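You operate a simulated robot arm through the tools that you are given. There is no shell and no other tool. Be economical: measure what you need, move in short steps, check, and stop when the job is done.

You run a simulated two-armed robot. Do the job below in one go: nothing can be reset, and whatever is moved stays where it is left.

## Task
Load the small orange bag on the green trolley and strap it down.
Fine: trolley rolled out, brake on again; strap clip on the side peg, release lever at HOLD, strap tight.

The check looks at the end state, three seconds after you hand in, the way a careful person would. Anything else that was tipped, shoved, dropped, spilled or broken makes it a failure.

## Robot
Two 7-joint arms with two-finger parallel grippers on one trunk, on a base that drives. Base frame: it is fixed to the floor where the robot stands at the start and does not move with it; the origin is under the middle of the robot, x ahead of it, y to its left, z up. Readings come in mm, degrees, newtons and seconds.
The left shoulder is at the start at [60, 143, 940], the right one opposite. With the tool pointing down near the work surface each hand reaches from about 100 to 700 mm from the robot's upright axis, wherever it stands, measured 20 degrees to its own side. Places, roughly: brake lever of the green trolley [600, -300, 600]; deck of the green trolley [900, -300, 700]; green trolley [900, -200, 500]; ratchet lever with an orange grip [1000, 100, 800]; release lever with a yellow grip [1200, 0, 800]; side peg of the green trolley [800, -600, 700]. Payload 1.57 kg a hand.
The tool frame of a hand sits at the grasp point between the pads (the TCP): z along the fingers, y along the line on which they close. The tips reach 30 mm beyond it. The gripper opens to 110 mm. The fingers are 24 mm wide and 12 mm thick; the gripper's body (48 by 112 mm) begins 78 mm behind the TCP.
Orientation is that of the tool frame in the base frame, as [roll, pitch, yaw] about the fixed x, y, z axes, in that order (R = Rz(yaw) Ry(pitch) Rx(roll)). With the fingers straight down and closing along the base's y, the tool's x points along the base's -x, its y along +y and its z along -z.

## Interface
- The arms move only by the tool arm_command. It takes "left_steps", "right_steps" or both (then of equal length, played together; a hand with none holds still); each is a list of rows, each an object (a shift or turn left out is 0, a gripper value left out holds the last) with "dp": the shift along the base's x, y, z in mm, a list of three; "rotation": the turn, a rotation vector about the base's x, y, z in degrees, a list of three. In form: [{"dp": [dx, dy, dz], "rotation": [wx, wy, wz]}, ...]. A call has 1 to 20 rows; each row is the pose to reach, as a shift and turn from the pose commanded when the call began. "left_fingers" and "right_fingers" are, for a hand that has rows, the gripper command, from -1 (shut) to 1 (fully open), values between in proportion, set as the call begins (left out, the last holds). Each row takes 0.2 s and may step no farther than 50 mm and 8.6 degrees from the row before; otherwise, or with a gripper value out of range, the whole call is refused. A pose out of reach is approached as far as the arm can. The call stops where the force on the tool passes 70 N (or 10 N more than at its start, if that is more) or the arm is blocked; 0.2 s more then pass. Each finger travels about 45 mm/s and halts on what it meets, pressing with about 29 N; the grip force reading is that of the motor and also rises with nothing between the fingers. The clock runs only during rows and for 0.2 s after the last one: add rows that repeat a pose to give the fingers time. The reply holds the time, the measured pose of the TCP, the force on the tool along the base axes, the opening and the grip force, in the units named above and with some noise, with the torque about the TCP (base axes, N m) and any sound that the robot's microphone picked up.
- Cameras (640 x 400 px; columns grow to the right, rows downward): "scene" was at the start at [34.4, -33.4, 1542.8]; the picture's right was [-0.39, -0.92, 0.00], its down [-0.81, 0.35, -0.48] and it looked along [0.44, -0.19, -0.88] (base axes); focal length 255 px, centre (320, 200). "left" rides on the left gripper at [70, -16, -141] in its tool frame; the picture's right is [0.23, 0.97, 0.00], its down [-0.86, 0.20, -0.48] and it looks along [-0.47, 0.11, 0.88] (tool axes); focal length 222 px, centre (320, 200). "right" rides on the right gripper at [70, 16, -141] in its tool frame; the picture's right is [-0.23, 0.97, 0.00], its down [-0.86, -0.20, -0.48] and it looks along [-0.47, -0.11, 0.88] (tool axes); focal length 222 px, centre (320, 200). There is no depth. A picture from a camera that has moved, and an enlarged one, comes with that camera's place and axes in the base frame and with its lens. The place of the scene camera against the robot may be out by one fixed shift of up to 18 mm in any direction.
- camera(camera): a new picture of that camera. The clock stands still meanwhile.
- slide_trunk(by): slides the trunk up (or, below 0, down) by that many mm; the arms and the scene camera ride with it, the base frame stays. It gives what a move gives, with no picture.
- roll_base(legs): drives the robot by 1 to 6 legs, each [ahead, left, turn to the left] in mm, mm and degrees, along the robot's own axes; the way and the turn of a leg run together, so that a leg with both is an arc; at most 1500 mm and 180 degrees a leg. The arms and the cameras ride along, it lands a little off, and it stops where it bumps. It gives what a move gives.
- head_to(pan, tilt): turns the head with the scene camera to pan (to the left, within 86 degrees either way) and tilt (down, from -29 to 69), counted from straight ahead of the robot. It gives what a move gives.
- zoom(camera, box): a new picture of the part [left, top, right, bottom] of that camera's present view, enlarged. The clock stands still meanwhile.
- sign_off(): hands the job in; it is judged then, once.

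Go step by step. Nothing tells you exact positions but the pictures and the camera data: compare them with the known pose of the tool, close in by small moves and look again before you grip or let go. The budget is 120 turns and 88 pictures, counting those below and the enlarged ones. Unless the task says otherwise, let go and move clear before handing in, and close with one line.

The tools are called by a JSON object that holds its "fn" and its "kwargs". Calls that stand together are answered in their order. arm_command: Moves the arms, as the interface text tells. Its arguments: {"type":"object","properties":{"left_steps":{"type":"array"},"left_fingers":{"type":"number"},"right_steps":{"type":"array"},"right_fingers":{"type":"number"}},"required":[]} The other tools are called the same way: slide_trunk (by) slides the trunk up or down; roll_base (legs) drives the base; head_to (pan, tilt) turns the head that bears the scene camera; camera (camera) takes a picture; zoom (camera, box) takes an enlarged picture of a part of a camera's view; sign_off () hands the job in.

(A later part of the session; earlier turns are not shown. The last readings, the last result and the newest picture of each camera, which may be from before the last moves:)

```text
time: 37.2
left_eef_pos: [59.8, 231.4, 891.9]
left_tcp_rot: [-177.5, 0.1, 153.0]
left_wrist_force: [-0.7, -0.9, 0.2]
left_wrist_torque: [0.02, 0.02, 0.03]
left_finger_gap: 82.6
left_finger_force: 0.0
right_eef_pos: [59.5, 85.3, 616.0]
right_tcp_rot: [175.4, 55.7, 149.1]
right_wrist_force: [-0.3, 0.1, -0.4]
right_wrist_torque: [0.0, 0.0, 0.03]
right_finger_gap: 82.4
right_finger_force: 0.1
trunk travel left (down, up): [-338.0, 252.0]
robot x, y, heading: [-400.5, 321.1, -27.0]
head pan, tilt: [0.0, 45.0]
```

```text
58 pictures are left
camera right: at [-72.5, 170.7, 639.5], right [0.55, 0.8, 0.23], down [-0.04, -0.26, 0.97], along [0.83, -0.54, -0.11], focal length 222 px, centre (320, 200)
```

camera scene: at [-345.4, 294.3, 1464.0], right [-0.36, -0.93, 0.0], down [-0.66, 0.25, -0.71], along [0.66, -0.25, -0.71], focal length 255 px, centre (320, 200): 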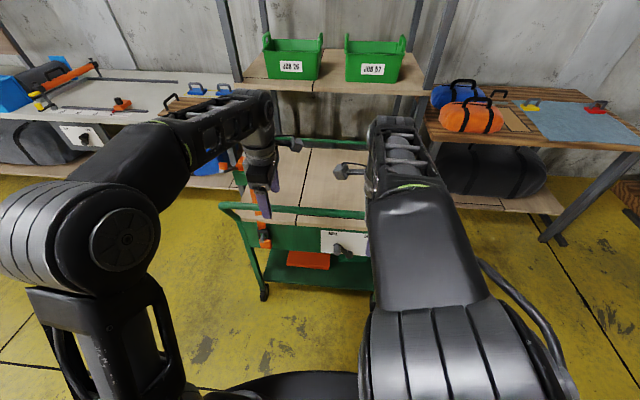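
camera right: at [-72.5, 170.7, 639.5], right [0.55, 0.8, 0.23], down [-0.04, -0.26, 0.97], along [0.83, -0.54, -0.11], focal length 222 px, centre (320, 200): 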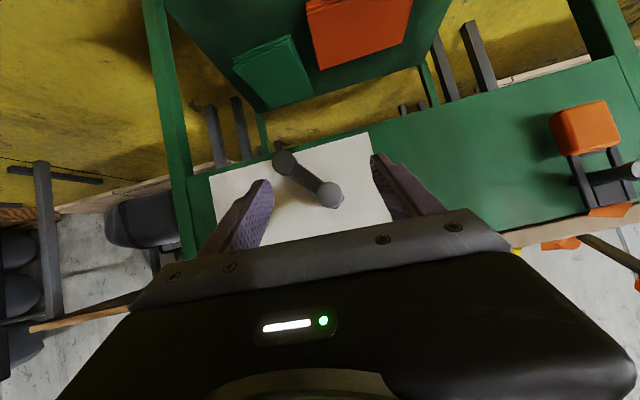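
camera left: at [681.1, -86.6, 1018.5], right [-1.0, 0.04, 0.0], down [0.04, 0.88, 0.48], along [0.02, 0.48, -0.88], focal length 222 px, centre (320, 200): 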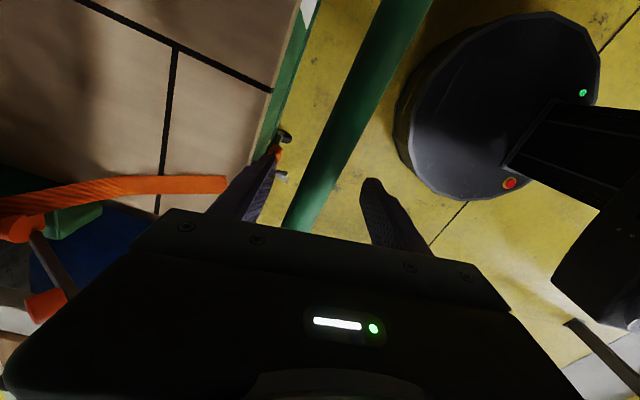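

Knob confirmed at the expected spot. Advance and straddle, closing gently.

{"fn": "arm_command", "kwargs": {"right_steps": [{"dp": [32, -16, 0]}, {"dp": [64, -32, 0]}, {"dp": [97, -49, 0]}, {"dp": [97, -49, 0]}], "right_fingers": 0.1}}

{"fn": "arm_command", "kwargs": {"right_steps": [{"dp": [0, 0, 0]}, {"dp": [0, 0, 0]}, {"dp": [0, 0, 0]}], "right_fingers": -0.5}}

{"fn": "camera", "kwargs": {"camera": "right"}}

```text
time: 38.2
left_eef_pos: [62.2, 232.7, 892.2]
left_tcp_rot: [-177.4, 0.1, 153.1]
left_wrist_force: [0.2, -0.6, 0.4]
left_wrist_torque: [0.01, -0.01, 0.03]
left_finger_gap: 82.5
left_finger_force: 0.1
right_eef_pos: [157.6, 36.8, 615.3]
right_tcp_rot: [175.5, 55.6, 149.1]
right_wrist_force: [0.1, -0.6, -0.3]
right_wrist_torque: [-0.03, 0.02, -0.03]
right_finger_gap: 60.7
right_finger_force: 0.0
trunk travel left (down, up): [-338.0, 252.0]
robot x, y, heading: [-395.6, 316.7, -27.1]
head pan, tilt: [0.0, 45.0]
```

```text
time: 39.0
left_eef_pos: [60.6, 229.9, 891.7]
left_tcp_rot: [-177.4, 0.1, 153.0]
left_wrist_force: [0.4, -0.2, 0.0]
left_wrist_torque: [-0.02, -0.01, -0.01]
left_finger_gap: 82.6
left_finger_force: 0.0
right_eef_pos: [157.2, 36.3, 616.3]
right_tcp_rot: [175.3, 55.6, 149.0]
right_wrist_force: [-8.6, -6.2, 5.9]
right_wrist_torque: [-0.28, 0.0, -0.35]
right_finger_gap: 36.0
right_finger_force: 4.7
trunk travel left (down, up): [-338.0, 252.0]
robot x, y, heading: [-396.5, 320.7, -26.8]
head pan, tilt: [0.0, 45.0]
```

```text
57 pictures are left
camera right: at [25.5, 122.0, 639.2], right [0.56, 0.8, 0.23], down [-0.04, -0.26, 0.97], along [0.83, -0.54, -0.11], focal length 222 px, centre (320, 200)
```

right: 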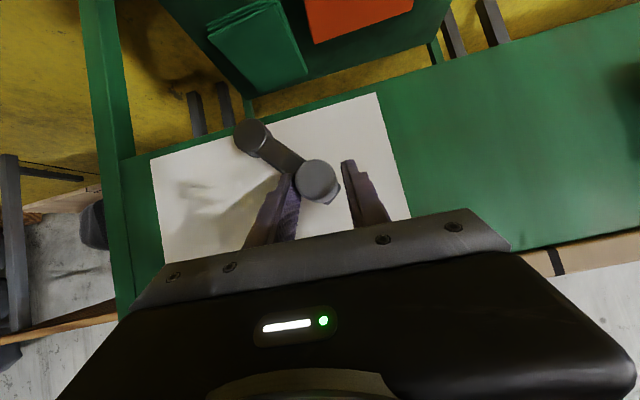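

Sweep the knob back along its arc to BRAKE.

{"fn": "arm_command", "kwargs": {"right_steps": [{"dp": [-4, -9, 5]}, {"dp": [-9, -18, 11]}, {"dp": [-16, -32, 16]}, {"dp": [-24, -47, 18]}, {"dp": [-31, -62, 16]}, {"dp": [-39, -78, 11]}, {"dp": [-46, -92, 3]}, {"dp": [-49, -98, -1]}]}}

{"fn": "camera", "kwargs": {"camera": "right"}}

```text
time: 40.8
left_eef_pos: [60.8, 233.2, 893.5]
left_tcp_rot: [-177.3, 0.1, 153.0]
left_wrist_force: [-0.4, 0.6, -0.7]
left_wrist_torque: [-0.02, 0.02, 0.0]
left_finger_gap: 82.5
left_finger_force: 0.1
right_eef_pos: [108.6, -59.2, 615.8]
right_tcp_rot: [175.5, 55.7, 149.3]
right_wrist_force: [-9.9, 13.5, 7.1]
right_wrist_torque: [0.13, -0.16, 0.45]
right_finger_gap: 34.2
right_finger_force: 3.2
trunk travel left (down, up): [-338.0, 252.0]
robot x, y, heading: [-397.4, 320.8, -26.8]
head pan, tilt: [0.0, 45.0]
```

```text
56 pictures are left
camera right: at [-23.2, 26.3, 638.6], right [0.55, 0.8, 0.23], down [-0.03, -0.25, 0.97], along [0.83, -0.54, -0.11], focal length 222 px, centre (320, 200)
```

right: 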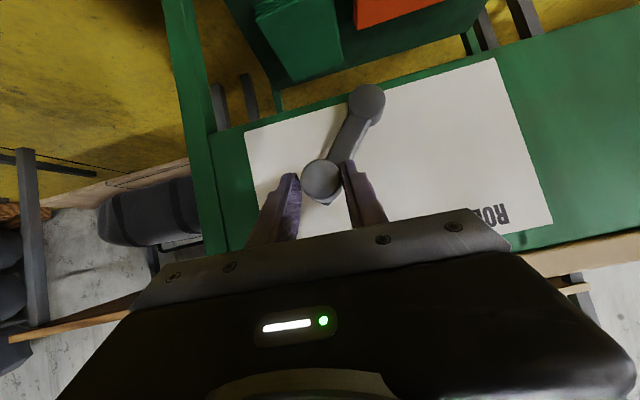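

Brake is back at BRAKE, same pose as at the start. Release, retreat, unpitch, raise trunk and look at the deck.

{"fn": "arm_command", "kwargs": {"right_steps": [{"dp": [0, 0, 2]}, {"dp": [0, 0, 2]}, {"dp": [-25, 12, 2]}, {"dp": [-60, 30, 2]}, {"dp": [-95, 48, 2]}, {"dp": [-130, 65, 2]}, {"dp": [-140, 40, 35], "rotation": [3.1, 6.15, 0]}, {"dp": [-150, 10, 70], "rotation": [6.2, 12.3, 0]}, {"dp": [-160, -20, 105], "rotation": [9.3, 18.4, 0]}, {"dp": [-170, -50, 140], "rotation": [12.4, 24.6, 0]}, {"dp": [-180, -80, 175], "rotation": [15.5, 30.7, 0]}, {"dp": [-190, -110, 210], "rotation": [18.6, 36.9, 0]}, {"dp": [-195, -140, 240], "rotation": [21.7, 43, 0]}, {"dp": [-200, -170, 270], "rotation": [24.8, 49.2, 0]}], "right_fingers": 0.5}}

{"fn": "slide_trunk", "kwargs": {"by": 200}}

{"fn": "head_to", "kwargs": {"pan": -8, "tilt": 45}}

{"fn": "camera", "kwargs": {"camera": "scene"}}

```text
time: 43.8
left_eef_pos: [59.7, 231.4, 891.8]
left_tcp_rot: [-177.5, 0.1, 152.9]
left_wrist_force: [0.4, -0.5, 0.8]
left_wrist_torque: [0.01, -0.02, -0.02]
left_finger_gap: 82.5
left_finger_force: 0.1
right_eef_pos: [-102.5, -205.7, 889.7]
right_tcp_rot: [179.0, 0.8, 150.9]
right_wrist_force: [0.0, 0.1, 0.3]
right_wrist_torque: [-0.02, -0.05, -0.02]
right_finger_gap: 82.5
right_finger_force: 0.1
right hand out of reach, approached as far as the arm can: row 14
trunk travel left (down, up): [-338.0, 252.0]
robot x, y, heading: [-391.4, 315.6, -27.2]
head pan, tilt: [0.0, 45.0]
```

```text
time: 46.0
left_eef_pos: [60.5, 231.7, 1091.2]
left_tcp_rot: [-177.3, 0.0, 153.0]
left_wrist_force: [-0.2, 0.9, -0.1]
left_wrist_torque: [-0.01, 0.03, 0.02]
left_finger_gap: 82.3
left_finger_force: 0.1
right_eef_pos: [-102.9, -204.8, 1089.7]
right_tcp_rot: [179.0, 0.7, 150.9]
right_wrist_force: [1.1, 0.0, -0.4]
right_wrist_torque: [0.0, -0.01, 0.02]
right_finger_gap: 82.6
right_finger_force: 0.0
trunk travel left (down, up): [-538.0, 52.0]
robot x, y, heading: [-394.1, 321.2, -27.1]
head pan, tilt: [0.0, 45.0]
```

```text
time: 46.7
left_eef_pos: [61.2, 231.6, 1092.2]
left_tcp_rot: [-177.4, 0.1, 153.0]
left_wrist_force: [0.5, -0.9, 0.3]
left_wrist_torque: [0.01, 0.01, -0.02]
left_finger_gap: 82.7
left_finger_force: 0.0
right_eef_pos: [-103.7, -205.3, 1090.2]
right_tcp_rot: [179.0, 0.7, 151.0]
right_wrist_force: [-0.1, 0.6, -0.5]
right_wrist_torque: [-0.03, 0.01, 0.03]
right_finger_gap: 82.7
right_finger_force: 0.1
trunk travel left (down, up): [-538.0, 52.0]
robot x, y, heading: [-395.1, 318.9, -26.6]
head pan, tilt: [-8.0, 45.0]
```

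```text
55 pictures are left
camera scene: at [-352.4, 279.4, 1563.9], right [-0.57, -0.82, 0.0], down [-0.58, 0.4, -0.71], along [0.58, -0.4, -0.71], focal length 255 px, centre (320, 200)
```

scene: 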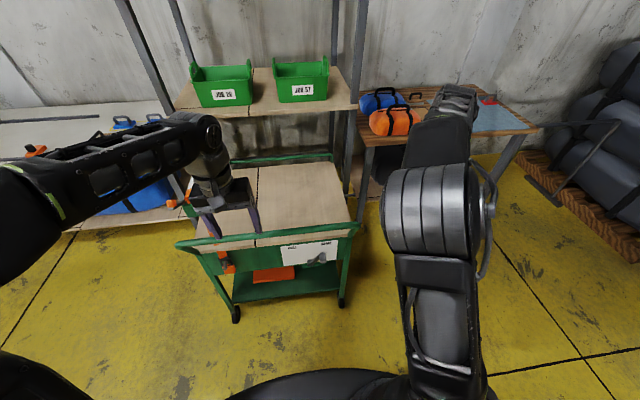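

Trolley is out with brake on. Zoom on trolley and bag.

{"fn": "zoom", "kwargs": {"camera": "scene", "box": [150, 140, 380, 300]}}

{"fn": "zoom", "kwargs": {"camera": "scene", "box": [340, 70, 500, 180]}}

{"fn": "camera", "kwargs": {"camera": "left"}}

```text
2.50 times, centred on (265, 220) of scene
camera zoom: at [-352.4, 279.4, 1563.9], right [-0.57, -0.82, 0.0], down [-0.58, 0.4, -0.71], along [0.58, -0.4, -0.71], focal length 637 px, centre (458, 150)
```

zoom: 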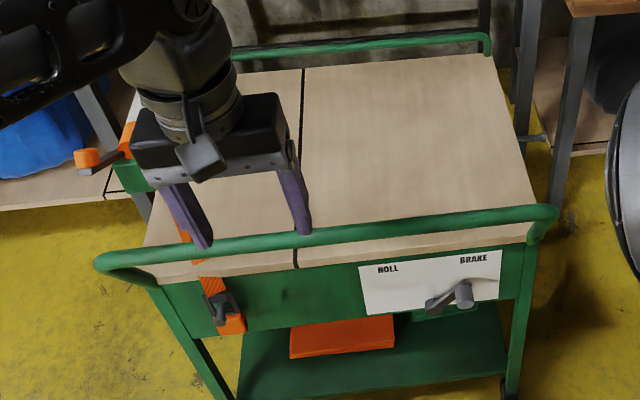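

```text
3.64 times, centred on (420, 125) of scene
camera zoom: at [-352.4, 279.4, 1563.9], right [-0.57, -0.82, 0.0], down [-0.58, 0.4, -0.71], along [0.58, -0.4, -0.71], focal length 927 px, centre (-44, 473)
```

zoom: 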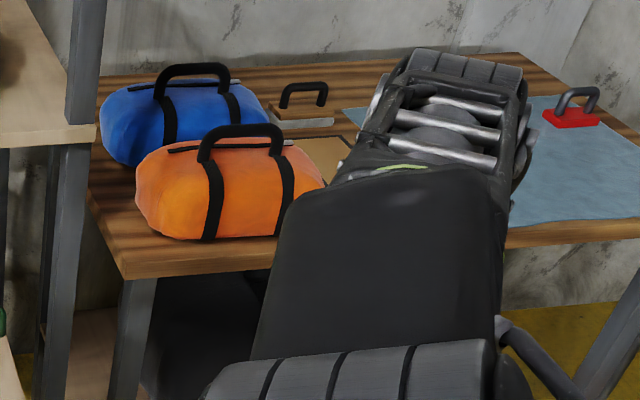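

```text
52 pictures are left
camera left: at [-6.3, 254.5, 1234.6], right [0.24, 0.97, -0.04], down [0.86, -0.19, 0.47], along [0.45, -0.15, -0.88], focal length 222 px, centre (320, 200)
```

left: 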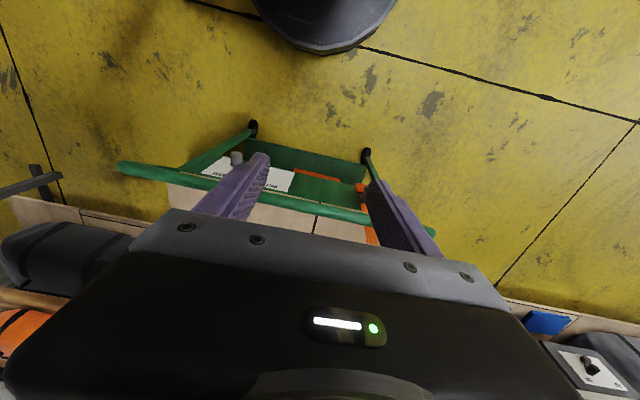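

Bag estimated near (545, −925, 757) on the right-hand table. I'll retract the left hand, sidestep clear of the trolley, then drive up to the bag.

{"fn": "arm_command", "kwargs": {"left_steps": [{"dp": [-38, 19, 0]}, {"dp": [-76, 38, 0]}, {"dp": [-114, 57, 0]}, {"dp": [-150, 75, 0]}]}}

{"fn": "roll_base", "kwargs": {"legs": [[0, -680, 0], [700, 0, 0]]}}

{"fn": "camera", "kwargs": {"camera": "right"}}

{"fn": "camera", "kwargs": {"camera": "scene"}}

```text
time: 47.7
left_eef_pos: [-90.4, 307.9, 1091.0]
left_tcp_rot: [-177.3, 0.1, 153.0]
left_wrist_force: [0.2, -0.2, 0.5]
left_wrist_torque: [-0.01, -0.03, -0.02]
left_finger_gap: 82.6
left_finger_force: 0.0
right_eef_pos: [-103.5, -204.8, 1090.8]
right_tcp_rot: [179.0, 0.7, 150.9]
right_wrist_force: [-0.4, -0.5, 0.2]
right_wrist_torque: [-0.02, -0.03, -0.01]
right_finger_gap: 82.6
right_finger_force: 0.0
trunk travel left (down, up): [-538.0, 52.0]
robot x, y, heading: [-397.0, 318.7, -26.9]
head pan, tilt: [-8.0, 45.0]
```

```text
time: 54.8
left_eef_pos: [218.7, -600.0, 1091.2]
left_tcp_rot: [-177.4, 0.1, 154.1]
left_wrist_force: [-0.6, 0.0, -0.2]
left_wrist_torque: [0.05, -0.02, 0.01]
left_finger_gap: 82.5
left_finger_force: 0.1
right_eef_pos: [217.3, -1113.7, 1092.0]
right_tcp_rot: [178.9, 0.6, 152.0]
right_wrist_force: [-0.4, -0.7, 0.1]
right_wrist_torque: [0.01, 0.0, 0.02]
right_finger_gap: 82.6
right_finger_force: 0.0
trunk travel left (down, up): [-538.0, 52.0]
robot x, y, heading: [-84.1, -594.0, -25.8]
head pan, tilt: [-8.0, 45.0]
```

```text
51 pictures are left
camera right: at [159.7, -1067.4, 1231.2], right [0.66, 0.75, 0.02], down [0.65, -0.58, 0.48], along [0.38, -0.31, -0.87], focal length 222 px, centre (320, 200)
```

right: 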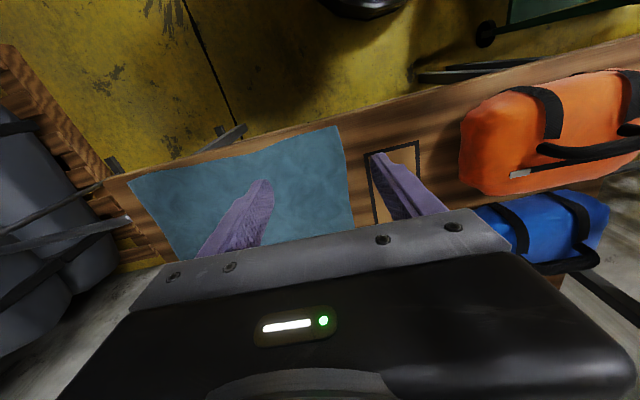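

```text
50 pictures are left
camera scene: at [-42.3, -634.4, 1563.9], right [-0.56, -0.83, 0.0], down [-0.59, 0.39, -0.71], along [0.59, -0.39, -0.71], focal length 255 px, centre (320, 200)
```

scene: 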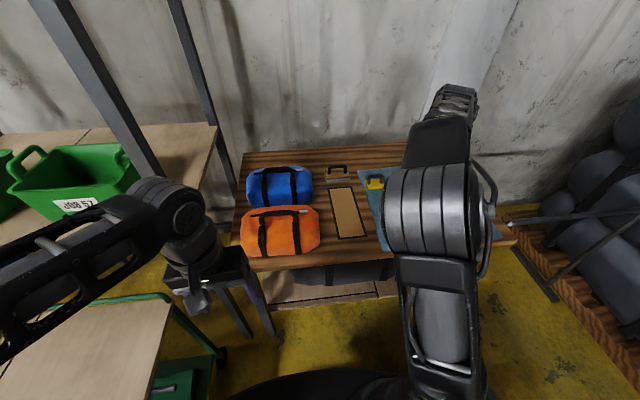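

Bag is around (490, −825). Bring the right hand above its near side for a good view.

{"fn": "arm_command", "kwargs": {"right_steps": [{"dp": [27, 39, -6]}, {"dp": [54, 78, -12]}, {"dp": [80, 117, -18]}, {"dp": [107, 157, -24]}, {"dp": [134, 196, -30]}, {"dp": [160, 235, -36]}, {"dp": [187, 275, -42]}, {"dp": [213, 314, -50]}], "right_fingers": 0.5}}

{"fn": "camera", "kwargs": {"camera": "right"}}

{"fn": "zoom", "kwargs": {"camera": "scene", "box": [220, 140, 380, 280]}}

```text
time: 56.6
left_eef_pos: [219.6, -600.1, 1091.6]
left_tcp_rot: [-177.4, -0.1, 154.0]
left_wrist_force: [0.4, -0.2, 0.1]
left_wrist_torque: [-0.02, 0.04, 0.05]
left_finger_gap: 82.5
left_finger_force: 0.1
right_eef_pos: [430.5, -800.4, 1040.2]
right_tcp_rot: [179.0, 0.6, 151.9]
right_wrist_force: [0.8, 0.6, 0.1]
right_wrist_torque: [-0.03, -0.01, 0.01]
right_finger_gap: 82.5
right_finger_force: 0.1
trunk travel left (down, up): [-538.0, 52.0]
robot x, y, heading: [-87.1, -593.7, -25.9]
head pan, tilt: [-8.0, 45.0]
```

```text
49 pictures are left
camera right: at [374.2, -754.4, 1182.2], right [0.66, 0.75, 0.02], down [0.65, -0.58, 0.48], along [0.38, -0.31, -0.87], focal length 222 px, centre (320, 200)
```

right: 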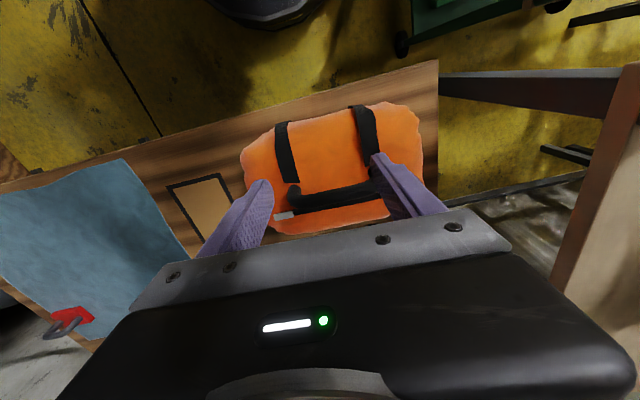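

```text
2.86 times, centred on (300, 210) of scene
camera zoom: at [-42.1, -633.8, 1563.9], right [-0.56, -0.83, 0.0], down [-0.59, 0.39, -0.71], along [0.59, -0.39, -0.71], focal length 728 px, centre (377, 171)
```

zoom: 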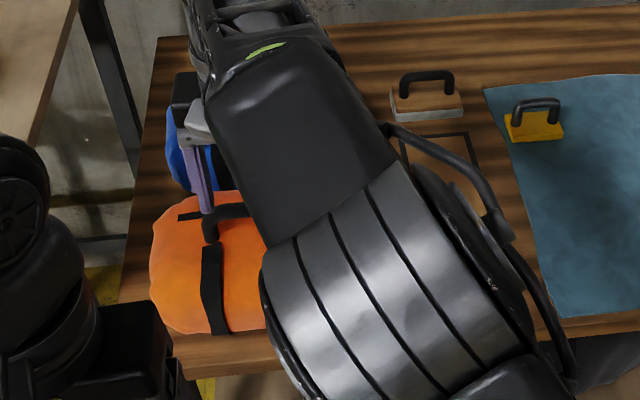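

The handle bar lies along the bag, near (512, −827). I'll drive ~100 mm closer and turn the hand 90° so it closes across the handle.

{"fn": "roll_base", "kwargs": {"legs": [[100, 0, 0]]}}

{"fn": "arm_command", "kwargs": {"right_steps": [{"rotation": [0, 0, -8.4]}, {"rotation": [0, 0, -16.8]}, {"rotation": [0, 0, -25.2]}, {"rotation": [0, 0, -33.6]}, {"rotation": [0, 0, -42]}, {"rotation": [0, 0, -50.4]}, {"rotation": [0, 0, -58.8]}, {"rotation": [0, 0, -67.2]}, {"rotation": [0, 0, -75.6]}, {"rotation": [0, 0, -84]}, {"dp": [-8, 17, -20], "rotation": [0, 0, -92]}]}}

{"fn": "camera", "kwargs": {"camera": "right"}}

```text
time: 57.8
left_eef_pos: [308.8, -643.3, 1093.3]
left_tcp_rot: [-177.4, -0.1, 154.0]
left_wrist_force: [0.1, -0.8, 0.1]
left_wrist_torque: [0.04, 0.03, 0.01]
left_finger_gap: 82.4
left_finger_force: 0.0
right_eef_pos: [520.7, -844.8, 1041.5]
right_tcp_rot: [179.0, 0.6, 152.1]
right_wrist_force: [0.6, -0.7, 0.0]
right_wrist_torque: [0.04, 0.03, 0.0]
right_finger_gap: 82.4
right_finger_force: 0.0
trunk travel left (down, up): [-538.0, 52.0]
robot x, y, heading: [2.6, -637.8, -25.8]
head pan, tilt: [-8.0, 45.0]
```

```text
time: 60.2
left_eef_pos: [308.2, -642.8, 1092.1]
left_tcp_rot: [-177.3, 0.0, 154.1]
left_wrist_force: [-0.2, 0.4, 0.0]
left_wrist_torque: [0.0, 0.03, 0.0]
left_finger_gap: 82.4
left_finger_force: 0.0
right_eef_pos: [512.8, -825.0, 1021.2]
right_tcp_rot: [179.0, 0.7, 59.9]
right_wrist_force: [-0.4, -0.4, -0.3]
right_wrist_torque: [-0.03, 0.03, -0.01]
right_finger_gap: 82.6
right_finger_force: 0.1
trunk travel left (down, up): [-538.0, 52.0]
robot x, y, heading: [-2.1, -637.0, -26.0]
head pan, tilt: [-8.0, 45.0]
```

```text
47 pictures are left
camera right: at [559.1, -769.6, 1162.4], right [0.73, -0.68, 0.02], down [-0.61, -0.63, 0.49], along [-0.32, -0.37, -0.87], focal length 222 px, centre (320, 200)
```

right: 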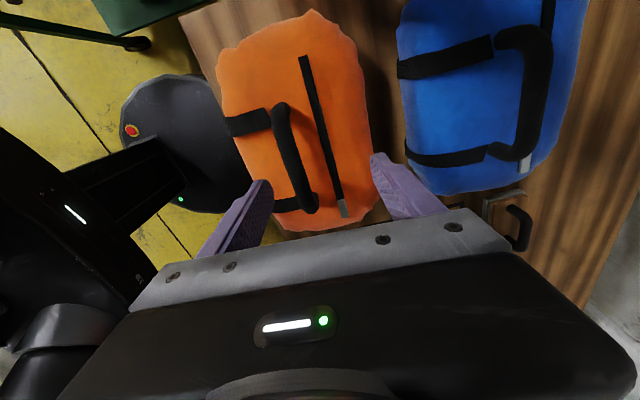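

Handle centre about (488, −815, 925). Shift over it, trim yaw, and come down partway.

{"fn": "arm_command", "kwargs": {"right_steps": [{"dp": [-25, 10, 0], "rotation": [0, 0, 4]}, {"dp": [-25, 10, -40], "rotation": [0, 0, 4]}, {"dp": [-25, 10, -65], "rotation": [0, 0, 4]}]}}

{"fn": "camera", "kwargs": {"camera": "right"}}

```text
time: 61.0
left_eef_pos: [308.4, -642.4, 1092.3]
left_tcp_rot: [-177.4, 0.0, 154.1]
left_wrist_force: [-0.1, 0.3, 1.5]
left_wrist_torque: [-0.03, 0.02, 0.01]
left_finger_gap: 82.7
left_finger_force: 0.1
right_eef_pos: [484.7, -816.3, 955.0]
right_tcp_rot: [179.1, 0.8, 64.1]
right_wrist_force: [0.0, -0.4, -0.3]
right_wrist_torque: [0.0, 0.03, -0.01]
right_finger_gap: 82.8
right_finger_force: 0.1
trunk travel left (down, up): [-538.0, 52.0]
robot x, y, heading: [1.6, -638.4, -25.6]
head pan, tilt: [-8.0, 45.0]
```

```text
46 pictures are left
camera right: at [529.0, -757.7, 1096.7], right [0.78, -0.63, 0.02], down [-0.56, -0.67, 0.49], along [-0.29, -0.39, -0.87], focal length 222 px, centre (320, 200)
```

right: 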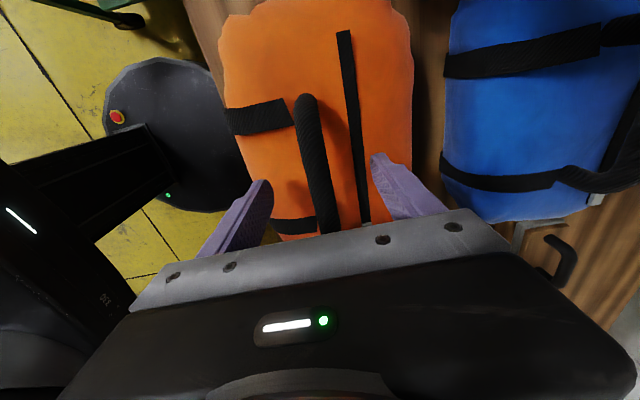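

Handle is centred between the fingers. Descend 42 mm and close.

{"fn": "arm_command", "kwargs": {"right_steps": [{"dp": [0, 0, -21]}, {"dp": [0, 0, -42]}]}}

{"fn": "arm_command", "kwargs": {"right_steps": [{"dp": [0, 0, 0]}, {"dp": [0, 0, 0]}, {"dp": [0, 0, 0]}, {"dp": [0, 0, 0]}, {"dp": [0, 0, 0]}], "right_fingers": -1}}

{"fn": "camera", "kwargs": {"camera": "right"}}

```text
time: 61.5
left_eef_pos: [306.5, -640.6, 1090.5]
left_tcp_rot: [-177.6, -0.1, 154.2]
left_wrist_force: [0.6, 0.1, 0.0]
left_wrist_torque: [0.06, 0.07, 0.04]
left_finger_gap: 82.6
left_finger_force: 0.0
right_eef_pos: [488.4, -818.6, 936.4]
right_tcp_rot: [178.1, 0.2, 64.1]
right_wrist_force: [-12.1, -1.5, 37.7]
right_wrist_torque: [1.06, 2.13, 0.31]
right_finger_gap: 90.6
right_finger_force: 4.8
trunk travel left (down, up): [-538.0, 52.0]
robot x, y, heading: [0.9, -637.7, -25.8]
head pan, tilt: [-8.0, 45.0]
stopped in row 2 (right hand): the force on the tool passed its limit at 89 N (the readings are from after the stop); the commanded pose is now the measured one
```

```text
time: 62.7
left_eef_pos: [302.7, -638.7, 1093.1]
left_tcp_rot: [-177.6, 0.1, 154.2]
left_wrist_force: [0.2, -1.1, 0.6]
left_wrist_torque: [0.04, -0.01, 0.0]
left_finger_gap: 82.5
left_finger_force: 0.1
right_eef_pos: [484.8, -813.7, 936.1]
right_tcp_rot: [178.4, 0.1, 64.0]
right_wrist_force: [-25.9, 13.8, 51.1]
right_wrist_torque: [1.74, 2.64, 0.12]
right_finger_gap: 50.2
right_finger_force: 28.9
trunk travel left (down, up): [-538.0, 52.0]
robot x, y, heading: [-0.2, -636.4, -25.8]
head pan, tilt: [-8.0, 45.0]
```

```text
45 pictures are left
camera right: at [525.3, -755.6, 1077.8], right [0.78, -0.63, 0.03], down [-0.56, -0.68, 0.47], along [-0.28, -0.38, -0.88], focal length 222 px, centre (320, 200)
```

right: 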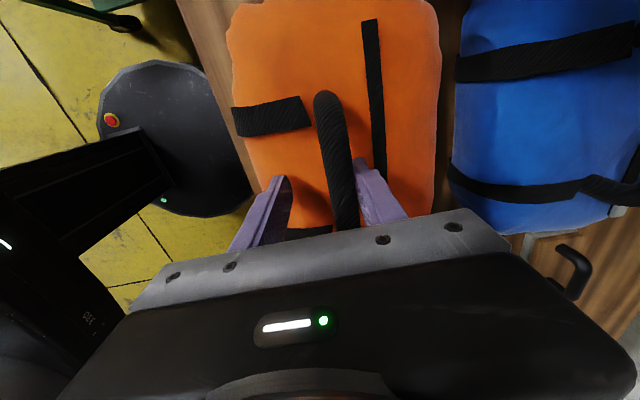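

The tips touch the bag top and only one finger meets the handle. I'll open, lift 14 mm, shift toward that side, and close again.

{"fn": "arm_command", "kwargs": {"right_steps": [{"dp": [0, 0, 8]}, {"dp": [5, -4, 14]}, {"dp": [10, -8, 14]}, {"dp": [10, -8, 14]}], "right_fingers": 0.3}}

{"fn": "arm_command", "kwargs": {"right_steps": [{"dp": [0, 0, 0]}, {"dp": [0, 0, 0]}, {"dp": [0, 0, 0]}, {"dp": [0, 0, 0]}, {"dp": [0, 0, 0]}], "right_fingers": -1}}

{"fn": "camera", "kwargs": {"camera": "right"}}

```text
time: 63.7
left_eef_pos: [308.1, -642.1, 1089.2]
left_tcp_rot: [-177.5, -0.2, 154.2]
left_wrist_force: [-0.6, -0.2, -0.3]
left_wrist_torque: [0.0, -0.03, 0.01]
left_finger_gap: 82.5
left_finger_force: 0.0
right_eef_pos: [499.1, -826.3, 946.2]
right_tcp_rot: [178.2, 0.2, 64.0]
right_wrist_force: [0.8, -0.3, 0.2]
right_wrist_torque: [0.01, -0.02, -0.02]
right_finger_gap: 71.5
right_finger_force: 0.0
trunk travel left (down, up): [-538.0, 52.0]
robot x, y, heading: [4.0, -639.1, -25.9]
head pan, tilt: [-8.0, 45.0]
```

```text
time: 64.9
left_eef_pos: [308.0, -642.3, 1091.6]
left_tcp_rot: [-177.5, -0.2, 154.2]
left_wrist_force: [-0.1, 0.1, 0.3]
left_wrist_torque: [-0.01, -0.01, 0.0]
left_finger_gap: 82.4
left_finger_force: 0.1
right_eef_pos: [499.7, -825.4, 946.6]
right_tcp_rot: [178.3, 0.4, 64.0]
right_wrist_force: [-4.3, 0.5, -0.5]
right_wrist_torque: [-0.15, 0.05, -0.54]
right_finger_gap: 18.0
right_finger_force: 29.4
trunk travel left (down, up): [-538.0, 52.0]
robot x, y, heading: [1.0, -641.5, -25.8]
head pan, tilt: [-8.0, 45.0]
```

```text
44 pictures are left
camera right: at [541.2, -767.3, 1088.4], right [0.78, -0.63, 0.03], down [-0.57, -0.67, 0.48], along [-0.28, -0.39, -0.88], focal length 222 px, centre (320, 200)
```

right: 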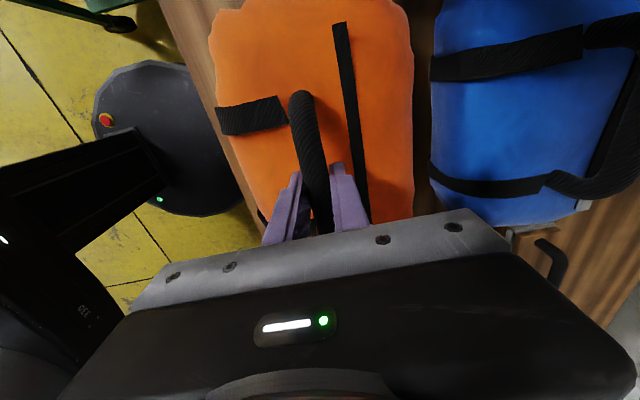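

Firm grip on the 18 mm handle, near its middle. Lift gently.

{"fn": "arm_command", "kwargs": {"right_steps": [{"dp": [0, 0, 15]}, {"dp": [0, 0, 35]}, {"dp": [0, 0, 60]}, {"dp": [0, 0, 90]}, {"dp": [0, 0, 120]}, {"dp": [0, 0, 120]}]}}

{"fn": "camera", "kwargs": {"camera": "scene"}}

```text
time: 66.3
left_eef_pos: [308.9, -641.2, 1091.1]
left_tcp_rot: [-177.7, -0.1, 154.2]
left_wrist_force: [-0.2, -0.7, 0.7]
left_wrist_torque: [0.02, -0.01, 0.01]
left_finger_gap: 82.6
left_finger_force: 0.0
right_eef_pos: [503.5, -825.1, 1066.8]
right_tcp_rot: [178.2, 0.3, 64.0]
right_wrist_force: [-0.3, 0.8, -11.0]
right_wrist_torque: [0.06, 0.11, -0.01]
right_finger_gap: 17.6
right_finger_force: 29.0
trunk travel left (down, up): [-538.0, 52.0]
robot x, y, heading: [2.3, -638.3, -25.9]
head pan, tilt: [-8.0, 45.0]
```

```text
43 pictures are left
camera scene: at [47.8, -677.0, 1563.8], right [-0.56, -0.83, 0.0], down [-0.59, 0.39, -0.71], along [0.59, -0.39, -0.71], focal length 255 px, centre (320, 200)
```

scene: 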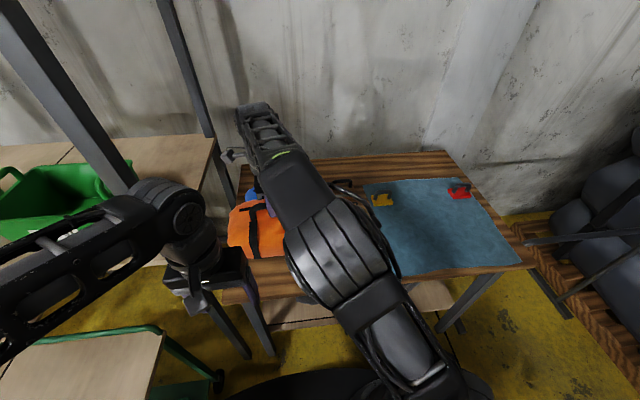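

Bag lifted level (≈11 N). I'll raise it higher, then drive back around to the front of the trolley.

{"fn": "slide_trunk", "kwargs": {"by": 50}}

{"fn": "arm_command", "kwargs": {"right_steps": [{"dp": [0, 0, 25]}, {"dp": [0, 0, 50]}]}}

{"fn": "roll_base", "kwargs": {"legs": [[-840, 0, 0], [0, 700, -0.8]]}}

{"fn": "head_to", "kwargs": {"pan": 8, "tilt": 45}}

{"fn": "camera", "kwargs": {"camera": "scene"}}

```text
time: 67.3
left_eef_pos: [308.8, -642.2, 1140.4]
left_tcp_rot: [-177.6, -0.2, 154.2]
left_wrist_force: [0.0, -0.1, 0.2]
left_wrist_torque: [0.03, -0.01, 0.01]
left_finger_gap: 82.6
left_finger_force: 0.0
right_eef_pos: [503.3, -826.4, 1117.2]
right_tcp_rot: [178.1, 0.3, 64.1]
right_wrist_force: [0.3, -0.5, -12.8]
right_wrist_torque: [0.04, 0.15, 0.02]
right_finger_gap: 17.6
right_finger_force: 29.2
trunk travel left (down, up): [-588.0, 2.0]
robot x, y, heading: [-0.0, -636.5, -25.6]
head pan, tilt: [-8.0, 45.0]
```

```text
time: 67.9
left_eef_pos: [309.6, -641.8, 1139.6]
left_tcp_rot: [-177.6, -0.2, 154.3]
left_wrist_force: [0.5, 0.7, 0.6]
left_wrist_torque: [0.0, 0.0, -0.04]
left_finger_gap: 82.6
left_finger_force: 0.1
right_eef_pos: [502.9, -825.1, 1129.3]
right_tcp_rot: [178.2, 0.3, 64.1]
right_wrist_force: [-0.4, 0.8, -12.0]
right_wrist_torque: [0.01, 0.06, 0.05]
right_finger_gap: 17.6
right_finger_force: 29.3
right hand out of reach, approached as far as the arm can: row 1, 2
trunk travel left (down, up): [-588.0, 2.0]
robot x, y, heading: [-2.3, -639.2, -25.7]
head pan, tilt: [-8.0, 45.0]
```

```text
time: 75.7
left_eef_pos: [-141.6, 336.8, 1140.1]
left_tcp_rot: [-177.6, -0.1, 154.0]
left_wrist_force: [0.0, 0.2, 0.6]
left_wrist_torque: [-0.03, 0.06, 0.01]
left_finger_gap: 82.5
left_finger_force: 0.1
right_eef_pos: [51.4, 153.9, 1128.7]
right_tcp_rot: [178.2, 0.2, 63.8]
right_wrist_force: [0.4, 0.0, -11.8]
right_wrist_torque: [-0.01, 0.1, 0.02]
right_finger_gap: 17.9
right_finger_force: 29.1
trunk travel left (down, up): [-588.0, 2.0]
robot x, y, heading: [-454.2, 339.7, -26.1]
head pan, tilt: [-8.0, 45.0]
```

```text
time: 76.5
left_eef_pos: [-142.5, 337.3, 1140.1]
left_tcp_rot: [-177.6, -0.3, 154.1]
left_wrist_force: [0.7, 0.2, 0.5]
left_wrist_torque: [0.03, 0.01, -0.05]
left_finger_gap: 82.7
left_finger_force: 0.1
right_eef_pos: [51.1, 151.9, 1128.9]
right_tcp_rot: [178.2, 0.3, 63.8]
right_wrist_force: [-0.2, 0.4, -12.8]
right_wrist_torque: [0.02, 0.06, 0.03]
right_finger_gap: 17.9
right_finger_force: 28.3
trunk travel left (down, up): [-588.0, 2.0]
robot x, y, heading: [-450.0, 344.3, -26.0]
head pan, tilt: [8.0, 45.0]
```

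```text
42 pictures are left
camera scene: at [-394.0, 322.7, 1613.8], right [-0.31, -0.95, 0.0], down [-0.67, 0.22, -0.71], along [0.67, -0.22, -0.71], focal length 255 px, centre (320, 200)
```

scene: 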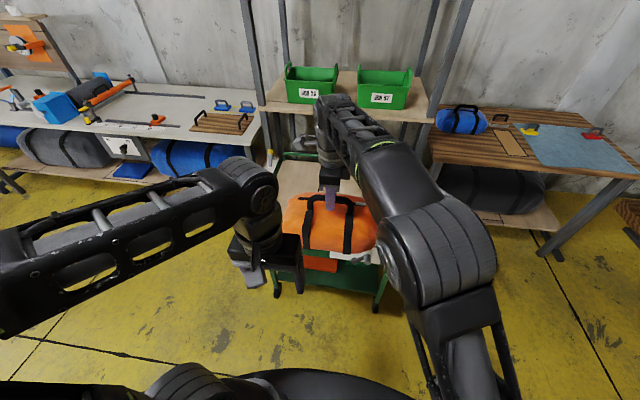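

Let me inspect the strap hardware on the trolley's left side with the left hand camera before setting the bag down.

{"fn": "arm_command", "kwargs": {"left_steps": [{"dp": [38, 15, -17]}, {"dp": [76, 30, -35]}, {"dp": [114, 45, -52]}, {"dp": [152, 60, -70]}, {"dp": [190, 75, -87]}, {"dp": [228, 90, -105]}, {"dp": [266, 105, -122]}, {"dp": [304, 119, -140]}]}}

{"fn": "camera", "kwargs": {"camera": "left"}}

{"fn": "zoom", "kwargs": {"camera": "scene", "box": [190, 130, 350, 300]}}

```text
time: 78.3
left_eef_pos: [162.0, 456.4, 998.1]
left_tcp_rot: [-177.6, -0.3, 154.0]
left_wrist_force: [-0.4, -0.3, -0.6]
left_wrist_torque: [-0.02, 0.03, 0.04]
left_finger_gap: 82.5
left_finger_force: 0.1
right_eef_pos: [52.7, 153.4, 1128.0]
right_tcp_rot: [178.3, 0.3, 63.7]
right_wrist_force: [1.0, -0.1, -12.1]
right_wrist_torque: [0.06, 0.06, -0.01]
right_finger_gap: 17.8
right_finger_force: 29.1
trunk travel left (down, up): [-588.0, 2.0]
robot x, y, heading: [-448.8, 341.4, -26.2]
head pan, tilt: [8.0, 45.0]
```

```text
41 pictures are left
camera left: at [94.0, 477.1, 1142.2], right [0.22, 0.97, -0.04], down [0.87, -0.18, 0.47], along [0.45, -0.14, -0.88], focal length 222 px, centre (320, 200)
```

left: 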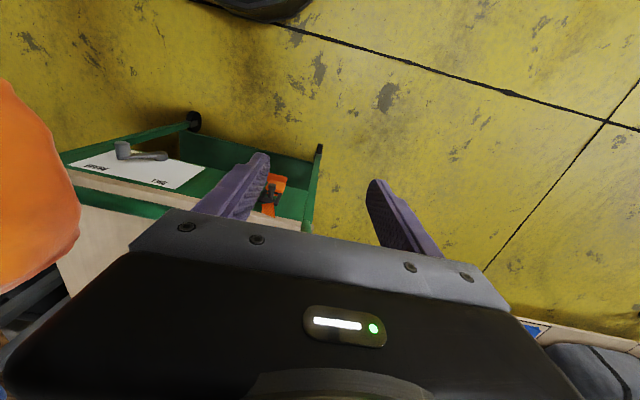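

```text
2.35 times, centred on (270, 215) of scene
camera zoom: at [-392.4, 323.0, 1613.8], right [-0.31, -0.95, 0.0], down [-0.67, 0.22, -0.71], along [0.67, -0.22, -0.71], focal length 600 px, centre (438, 165)
```

zoom: 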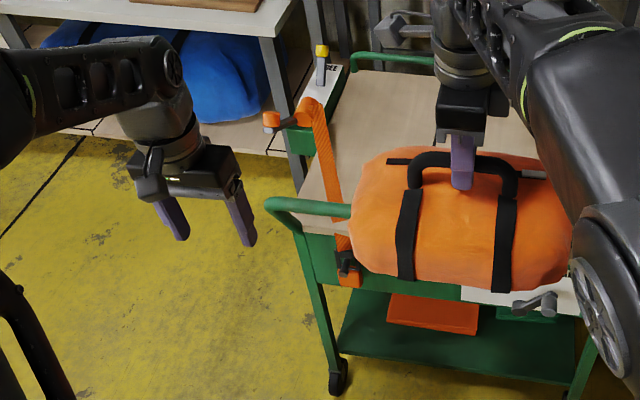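

Strap hardware located: ratchet unit near the left edge (w≈420), clip parked on the front panel's left, yellow release lever further back. I'll retract the left hand and drive forward with the bag over the bar.

{"fn": "arm_command", "kwargs": {"left_steps": [{"dp": [-40, 20, 15]}, {"dp": [-80, 40, 30]}, {"dp": [-120, 60, 45]}, {"dp": [-160, 80, 60]}, {"dp": [-190, 95, 75]}]}}

{"fn": "roll_base", "kwargs": {"legs": [[250, 25, -0.6]]}}

{"fn": "camera", "kwargs": {"camera": "right"}}

{"fn": "camera", "kwargs": {"camera": "scene"}}

```text
time: 79.5
left_eef_pos: [-31.3, 551.2, 1074.3]
left_tcp_rot: [-177.5, -0.2, 153.9]
left_wrist_force: [-0.6, 0.1, -0.4]
left_wrist_torque: [0.02, -0.01, -0.02]
left_finger_gap: 82.5
left_finger_force: 0.0
right_eef_pos: [50.0, 153.6, 1129.9]
right_tcp_rot: [178.2, 0.2, 63.7]
right_wrist_force: [-0.2, 0.2, -11.7]
right_wrist_torque: [0.04, 0.08, 0.0]
right_finger_gap: 17.7
right_finger_force: 28.8
trunk travel left (down, up): [-588.0, 2.0]
robot x, y, heading: [-449.2, 347.2, -25.8]
head pan, tilt: [8.0, 45.0]
```

```text
time: 81.3
left_eef_pos: [208.0, 457.4, 1074.1]
left_tcp_rot: [-177.6, -0.3, 153.3]
left_wrist_force: [-0.4, -0.1, 0.7]
left_wrist_torque: [0.01, 0.01, 0.01]
left_finger_gap: 82.5
left_finger_force: 0.0
right_eef_pos: [283.4, 58.7, 1129.0]
right_tcp_rot: [178.3, 0.3, 63.1]
right_wrist_force: [0.0, -0.1, -12.2]
right_wrist_torque: [0.02, 0.05, 0.01]
right_finger_gap: 17.7
right_finger_force: 29.1
trunk travel left (down, up): [-588.0, 2.0]
robot x, y, heading: [-219.9, 256.2, -26.8]
head pan, tilt: [8.0, 45.0]
```

```text
39 pictures are left
camera right: at [326.1, 116.0, 1270.0], right [0.77, -0.64, 0.03], down [-0.58, -0.66, 0.48], along [-0.29, -0.38, -0.88], focal length 222 px, centre (320, 200)
```

right: 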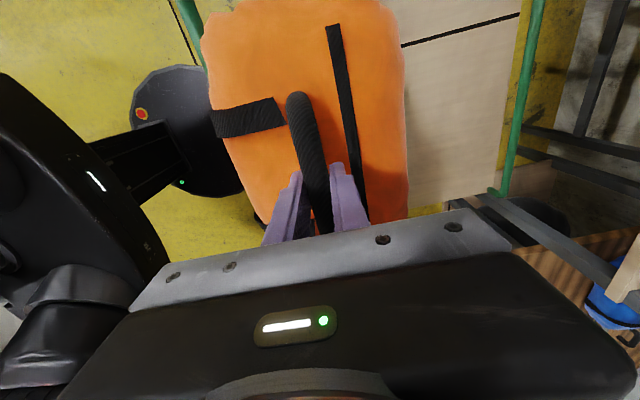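

```text
38 pictures are left
camera scene: at [-158.6, 234.0, 1613.8], right [-0.32, -0.95, 0.0], down [-0.67, 0.23, -0.71], along [0.67, -0.23, -0.71], focal length 255 px, centre (320, 200)
```

scene: 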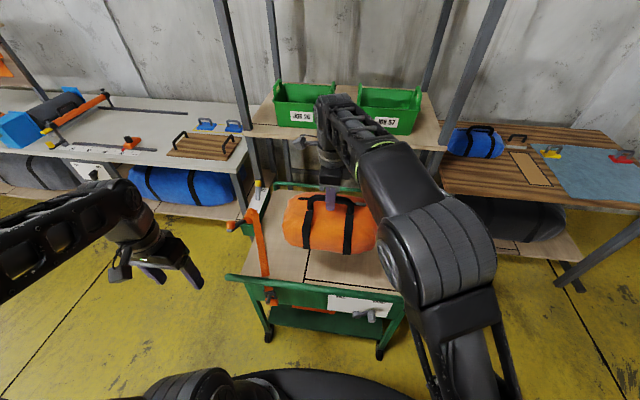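

Bag clears the bar. Drive forward another 150 mm.

{"fn": "roll_base", "kwargs": {"legs": [[150, 0, 0]]}}

{"fn": "arm_command", "kwargs": {"right_steps": [{"dp": [15, -7, -25]}, {"dp": [30, -15, -50]}, {"dp": [43, -22, -80]}, {"dp": [43, -22, -105]}, {"dp": [43, -22, -130]}, {"dp": [43, -22, -150]}]}}

{"fn": "camera", "kwargs": {"camera": "scene"}}

```text
time: 82.7
left_eef_pos: [344.5, 388.5, 1072.9]
left_tcp_rot: [-177.6, -0.2, 153.2]
left_wrist_force: [0.6, -0.5, 0.4]
left_wrist_torque: [0.0, 0.04, 0.01]
left_finger_gap: 82.5
left_finger_force: 0.0
right_eef_pos: [418.8, -10.5, 1128.7]
right_tcp_rot: [178.3, 0.2, 63.0]
right_wrist_force: [0.6, -0.5, -11.8]
right_wrist_torque: [-0.01, 0.06, 0.03]
right_finger_gap: 18.0
right_finger_force: 28.7
trunk travel left (down, up): [-588.0, 2.0]
robot x, y, heading: [-79.2, 188.1, -26.9]
head pan, tilt: [8.0, 45.0]
```

```text
time: 84.1
left_eef_pos: [343.3, 388.2, 1074.4]
left_tcp_rot: [-177.6, -0.2, 153.2]
left_wrist_force: [0.6, 0.8, 0.0]
left_wrist_torque: [-0.02, -0.02, -0.03]
left_finger_gap: 82.3
left_finger_force: 0.1
right_eef_pos: [460.0, -31.7, 977.3]
right_tcp_rot: [178.2, 0.3, 63.1]
right_wrist_force: [0.0, -0.1, -10.6]
right_wrist_torque: [0.0, 0.06, 0.01]
right_finger_gap: 17.7
right_finger_force: 29.3
trunk travel left (down, up): [-588.0, 2.0]
robot x, y, heading: [-82.3, 187.6, -26.9]
head pan, tilt: [8.0, 45.0]
```

```text
37 pictures are left
camera scene: at [-24.5, 166.2, 1613.8], right [-0.32, -0.95, 0.0], down [-0.67, 0.23, -0.71], along [0.67, -0.23, -0.71], focal length 255 px, centre (320, 200)
```

scene: 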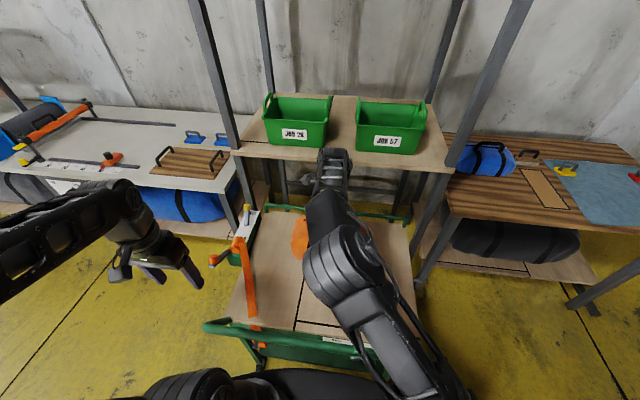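

Bag is over the deck centre on the strap line. Lower until it touches.

{"fn": "arm_command", "kwargs": {"right_steps": [{"dp": [0, 0, -10]}, {"dp": [0, 0, -20]}, {"dp": [0, 0, -28]}]}}

```text
time: 84.9
left_eef_pos: [343.5, 389.8, 1074.5]
left_tcp_rot: [-177.6, -0.2, 153.2]
left_wrist_force: [0.4, 0.2, -0.3]
left_wrist_torque: [-0.01, -0.01, 0.02]
left_finger_gap: 82.5
left_finger_force: 0.1
right_eef_pos: [461.0, -31.4, 950.9]
right_tcp_rot: [178.2, 0.3, 63.1]
right_wrist_force: [-0.6, -0.5, -12.2]
right_wrist_torque: [0.01, 0.07, 0.01]
right_finger_gap: 17.9
right_finger_force: 29.2
trunk travel left (down, up): [-588.0, 2.0]
robot x, y, heading: [-80.7, 186.7, -26.7]
head pan, tilt: [8.0, 45.0]
```

{"fn": "arm_command", "kwargs": {"right_steps": [{"dp": [0, 0, -7]}, {"dp": [0, 0, -14]}, {"dp": [0, 0, -21]}]}}

```text
time: 85.7
left_eef_pos: [342.6, 389.4, 1073.4]
left_tcp_rot: [-177.5, -0.2, 153.2]
left_wrist_force: [0.4, 0.0, -0.8]
left_wrist_torque: [0.0, 0.01, 0.01]
left_finger_gap: 82.5
left_finger_force: 0.2
right_eef_pos: [461.5, -32.8, 928.9]
right_tcp_rot: [178.1, 0.3, 63.0]
right_wrist_force: [1.3, 0.8, -11.7]
right_wrist_torque: [-0.03, 0.05, -0.02]
right_finger_gap: 17.6
right_finger_force: 29.5
trunk travel left (down, up): [-588.0, 2.0]
robot x, y, heading: [-81.2, 187.6, -26.8]
head pan, tilt: [8.0, 45.0]
```

Still hanging free (12 N); keep lowering in small steps.

{"fn": "arm_command", "kwargs": {"right_steps": [{"dp": [0, 0, -6]}, {"dp": [0, 0, -12]}, {"dp": [0, 0, -18]}]}}

{"fn": "camera", "kwargs": {"camera": "left"}}

```text
time: 86.5
left_eef_pos: [342.7, 388.9, 1073.5]
left_tcp_rot: [-177.6, -0.2, 153.2]
left_wrist_force: [-0.2, 0.0, 0.7]
left_wrist_torque: [-0.01, 0.03, 0.01]
left_finger_gap: 82.3
left_finger_force: 0.1
right_eef_pos: [460.9, -33.7, 912.2]
right_tcp_rot: [178.3, 0.2, 63.1]
right_wrist_force: [-0.2, -0.4, -11.9]
right_wrist_torque: [0.0, 0.02, 0.02]
right_finger_gap: 17.6
right_finger_force: 29.1
trunk travel left (down, up): [-588.0, 2.0]
robot x, y, heading: [-82.3, 187.8, -26.6]
head pan, tilt: [8.0, 45.0]
```

```text
36 pictures are left
camera left: at [276.1, 410.8, 1216.3], right [0.24, 0.97, -0.04], down [0.86, -0.19, 0.47], along [0.44, -0.14, -0.88], focal length 222 px, centre (320, 200)
```

left: 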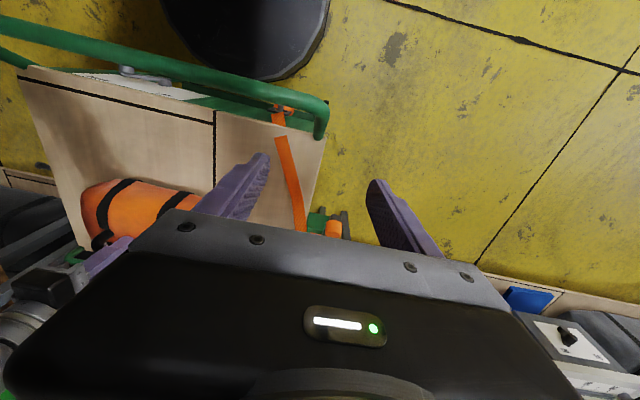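

The bag is close to the deck. Continue.

{"fn": "arm_command", "kwargs": {"right_steps": [{"dp": [0, 0, -8]}, {"dp": [0, 0, -16]}, {"dp": [0, 0, -24]}]}}

```text
time: 87.3
left_eef_pos: [342.6, 389.6, 1074.5]
left_tcp_rot: [-177.7, -0.3, 153.2]
left_wrist_force: [0.0, -0.1, -0.1]
left_wrist_torque: [0.0, 0.0, 0.0]
left_finger_gap: 82.5
left_finger_force: 0.0
right_eef_pos: [460.7, -33.4, 888.1]
right_tcp_rot: [178.3, 0.3, 63.0]
right_wrist_force: [0.6, 0.5, -12.3]
right_wrist_torque: [0.0, 0.03, 0.01]
right_finger_gap: 17.7
right_finger_force: 28.9
trunk travel left (down, up): [-588.0, 2.0]
robot x, y, heading: [-84.7, 185.9, -26.8]
head pan, tilt: [8.0, 45.0]
```

{"fn": "arm_command", "kwargs": {"right_steps": [{"dp": [0, 0, -8]}, {"dp": [0, 0, -16]}, {"dp": [0, 0, -24]}]}}

{"fn": "camera", "kwargs": {"camera": "left"}}

```text
time: 88.1
left_eef_pos: [340.4, 388.8, 1073.4]
left_tcp_rot: [-177.6, -0.1, 153.2]
left_wrist_force: [0.5, -0.5, 0.5]
left_wrist_torque: [0.02, -0.01, 0.04]
left_finger_gap: 82.5
left_finger_force: 0.0
right_eef_pos: [459.9, -30.7, 868.2]
right_tcp_rot: [178.1, 0.2, 63.2]
right_wrist_force: [-6.9, 3.0, 11.1]
right_wrist_torque: [-0.15, 0.39, -0.06]
right_finger_gap: 17.9
right_finger_force: 28.5
trunk travel left (down, up): [-588.0, 2.0]
robot x, y, heading: [-78.0, 189.6, -26.5]
head pan, tilt: [8.0, 45.0]
```

```text
35 pictures are left
camera left: at [273.5, 411.7, 1217.4], right [0.24, 0.97, -0.04], down [0.86, -0.19, 0.47], along [0.45, -0.15, -0.88], focal length 222 px, centre (320, 200)
```

left: 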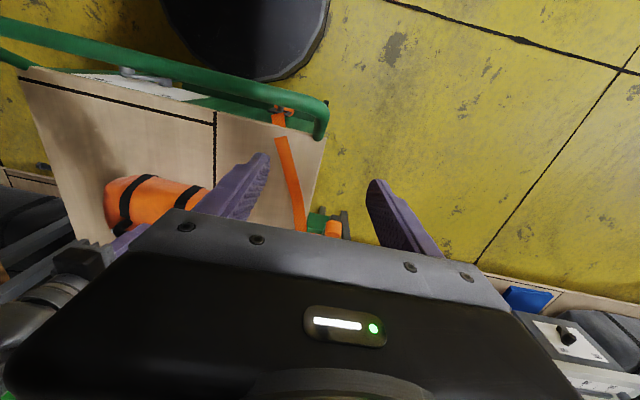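

Contact: the bag is resting on the deck. Release and lift straight up, then withdraw the right hand toward its side.

{"fn": "arm_command", "kwargs": {"right_steps": [{"dp": [0, 0, 2]}, {"dp": [0, 0, 2]}, {"dp": [0, 0, 2]}, {"dp": [0, 0, 2]}, {"dp": [0, 0, 40]}, {"dp": [0, 0, 85]}, {"dp": [0, 0, 130]}, {"dp": [-40, -20, 160]}, {"dp": [-75, -50, 180]}, {"dp": [-110, -80, 180]}, {"dp": [-145, -110, 180]}, {"dp": [-180, -140, 180]}], "right_fingers": 0.4}}

{"fn": "camera", "kwargs": {"camera": "scene"}}

{"fn": "camera", "kwargs": {"camera": "right"}}

```text
refused: row 8 steps farther than a row can; nothing moved
```

```text
34 pictures are left
camera scene: at [-27.9, 167.4, 1614.4], right [-0.32, -0.95, 0.0], down [-0.67, 0.23, -0.71], along [0.67, -0.23, -0.71], focal length 255 px, centre (320, 200)
```

scene: 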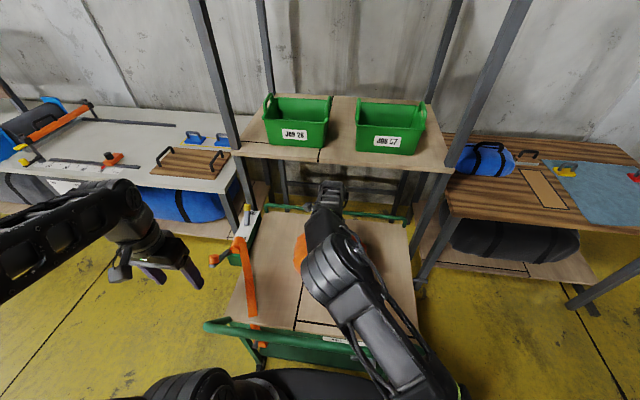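

```text
33 pictures are left
camera right: at [501.3, 26.9, 1009.6], right [0.77, -0.64, 0.03], down [-0.58, -0.66, 0.47], along [-0.28, -0.38, -0.88], focal length 222 px, centre (320, 200)
```

right: 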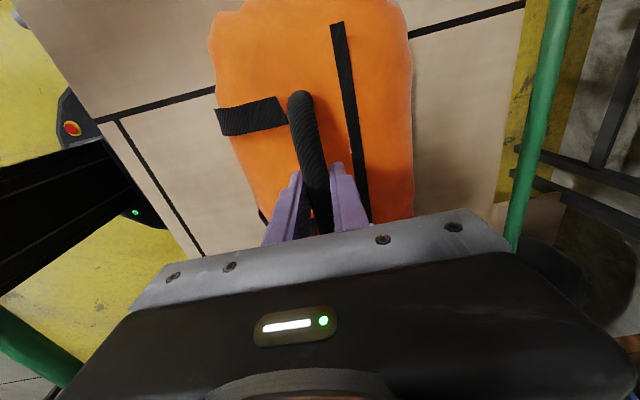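

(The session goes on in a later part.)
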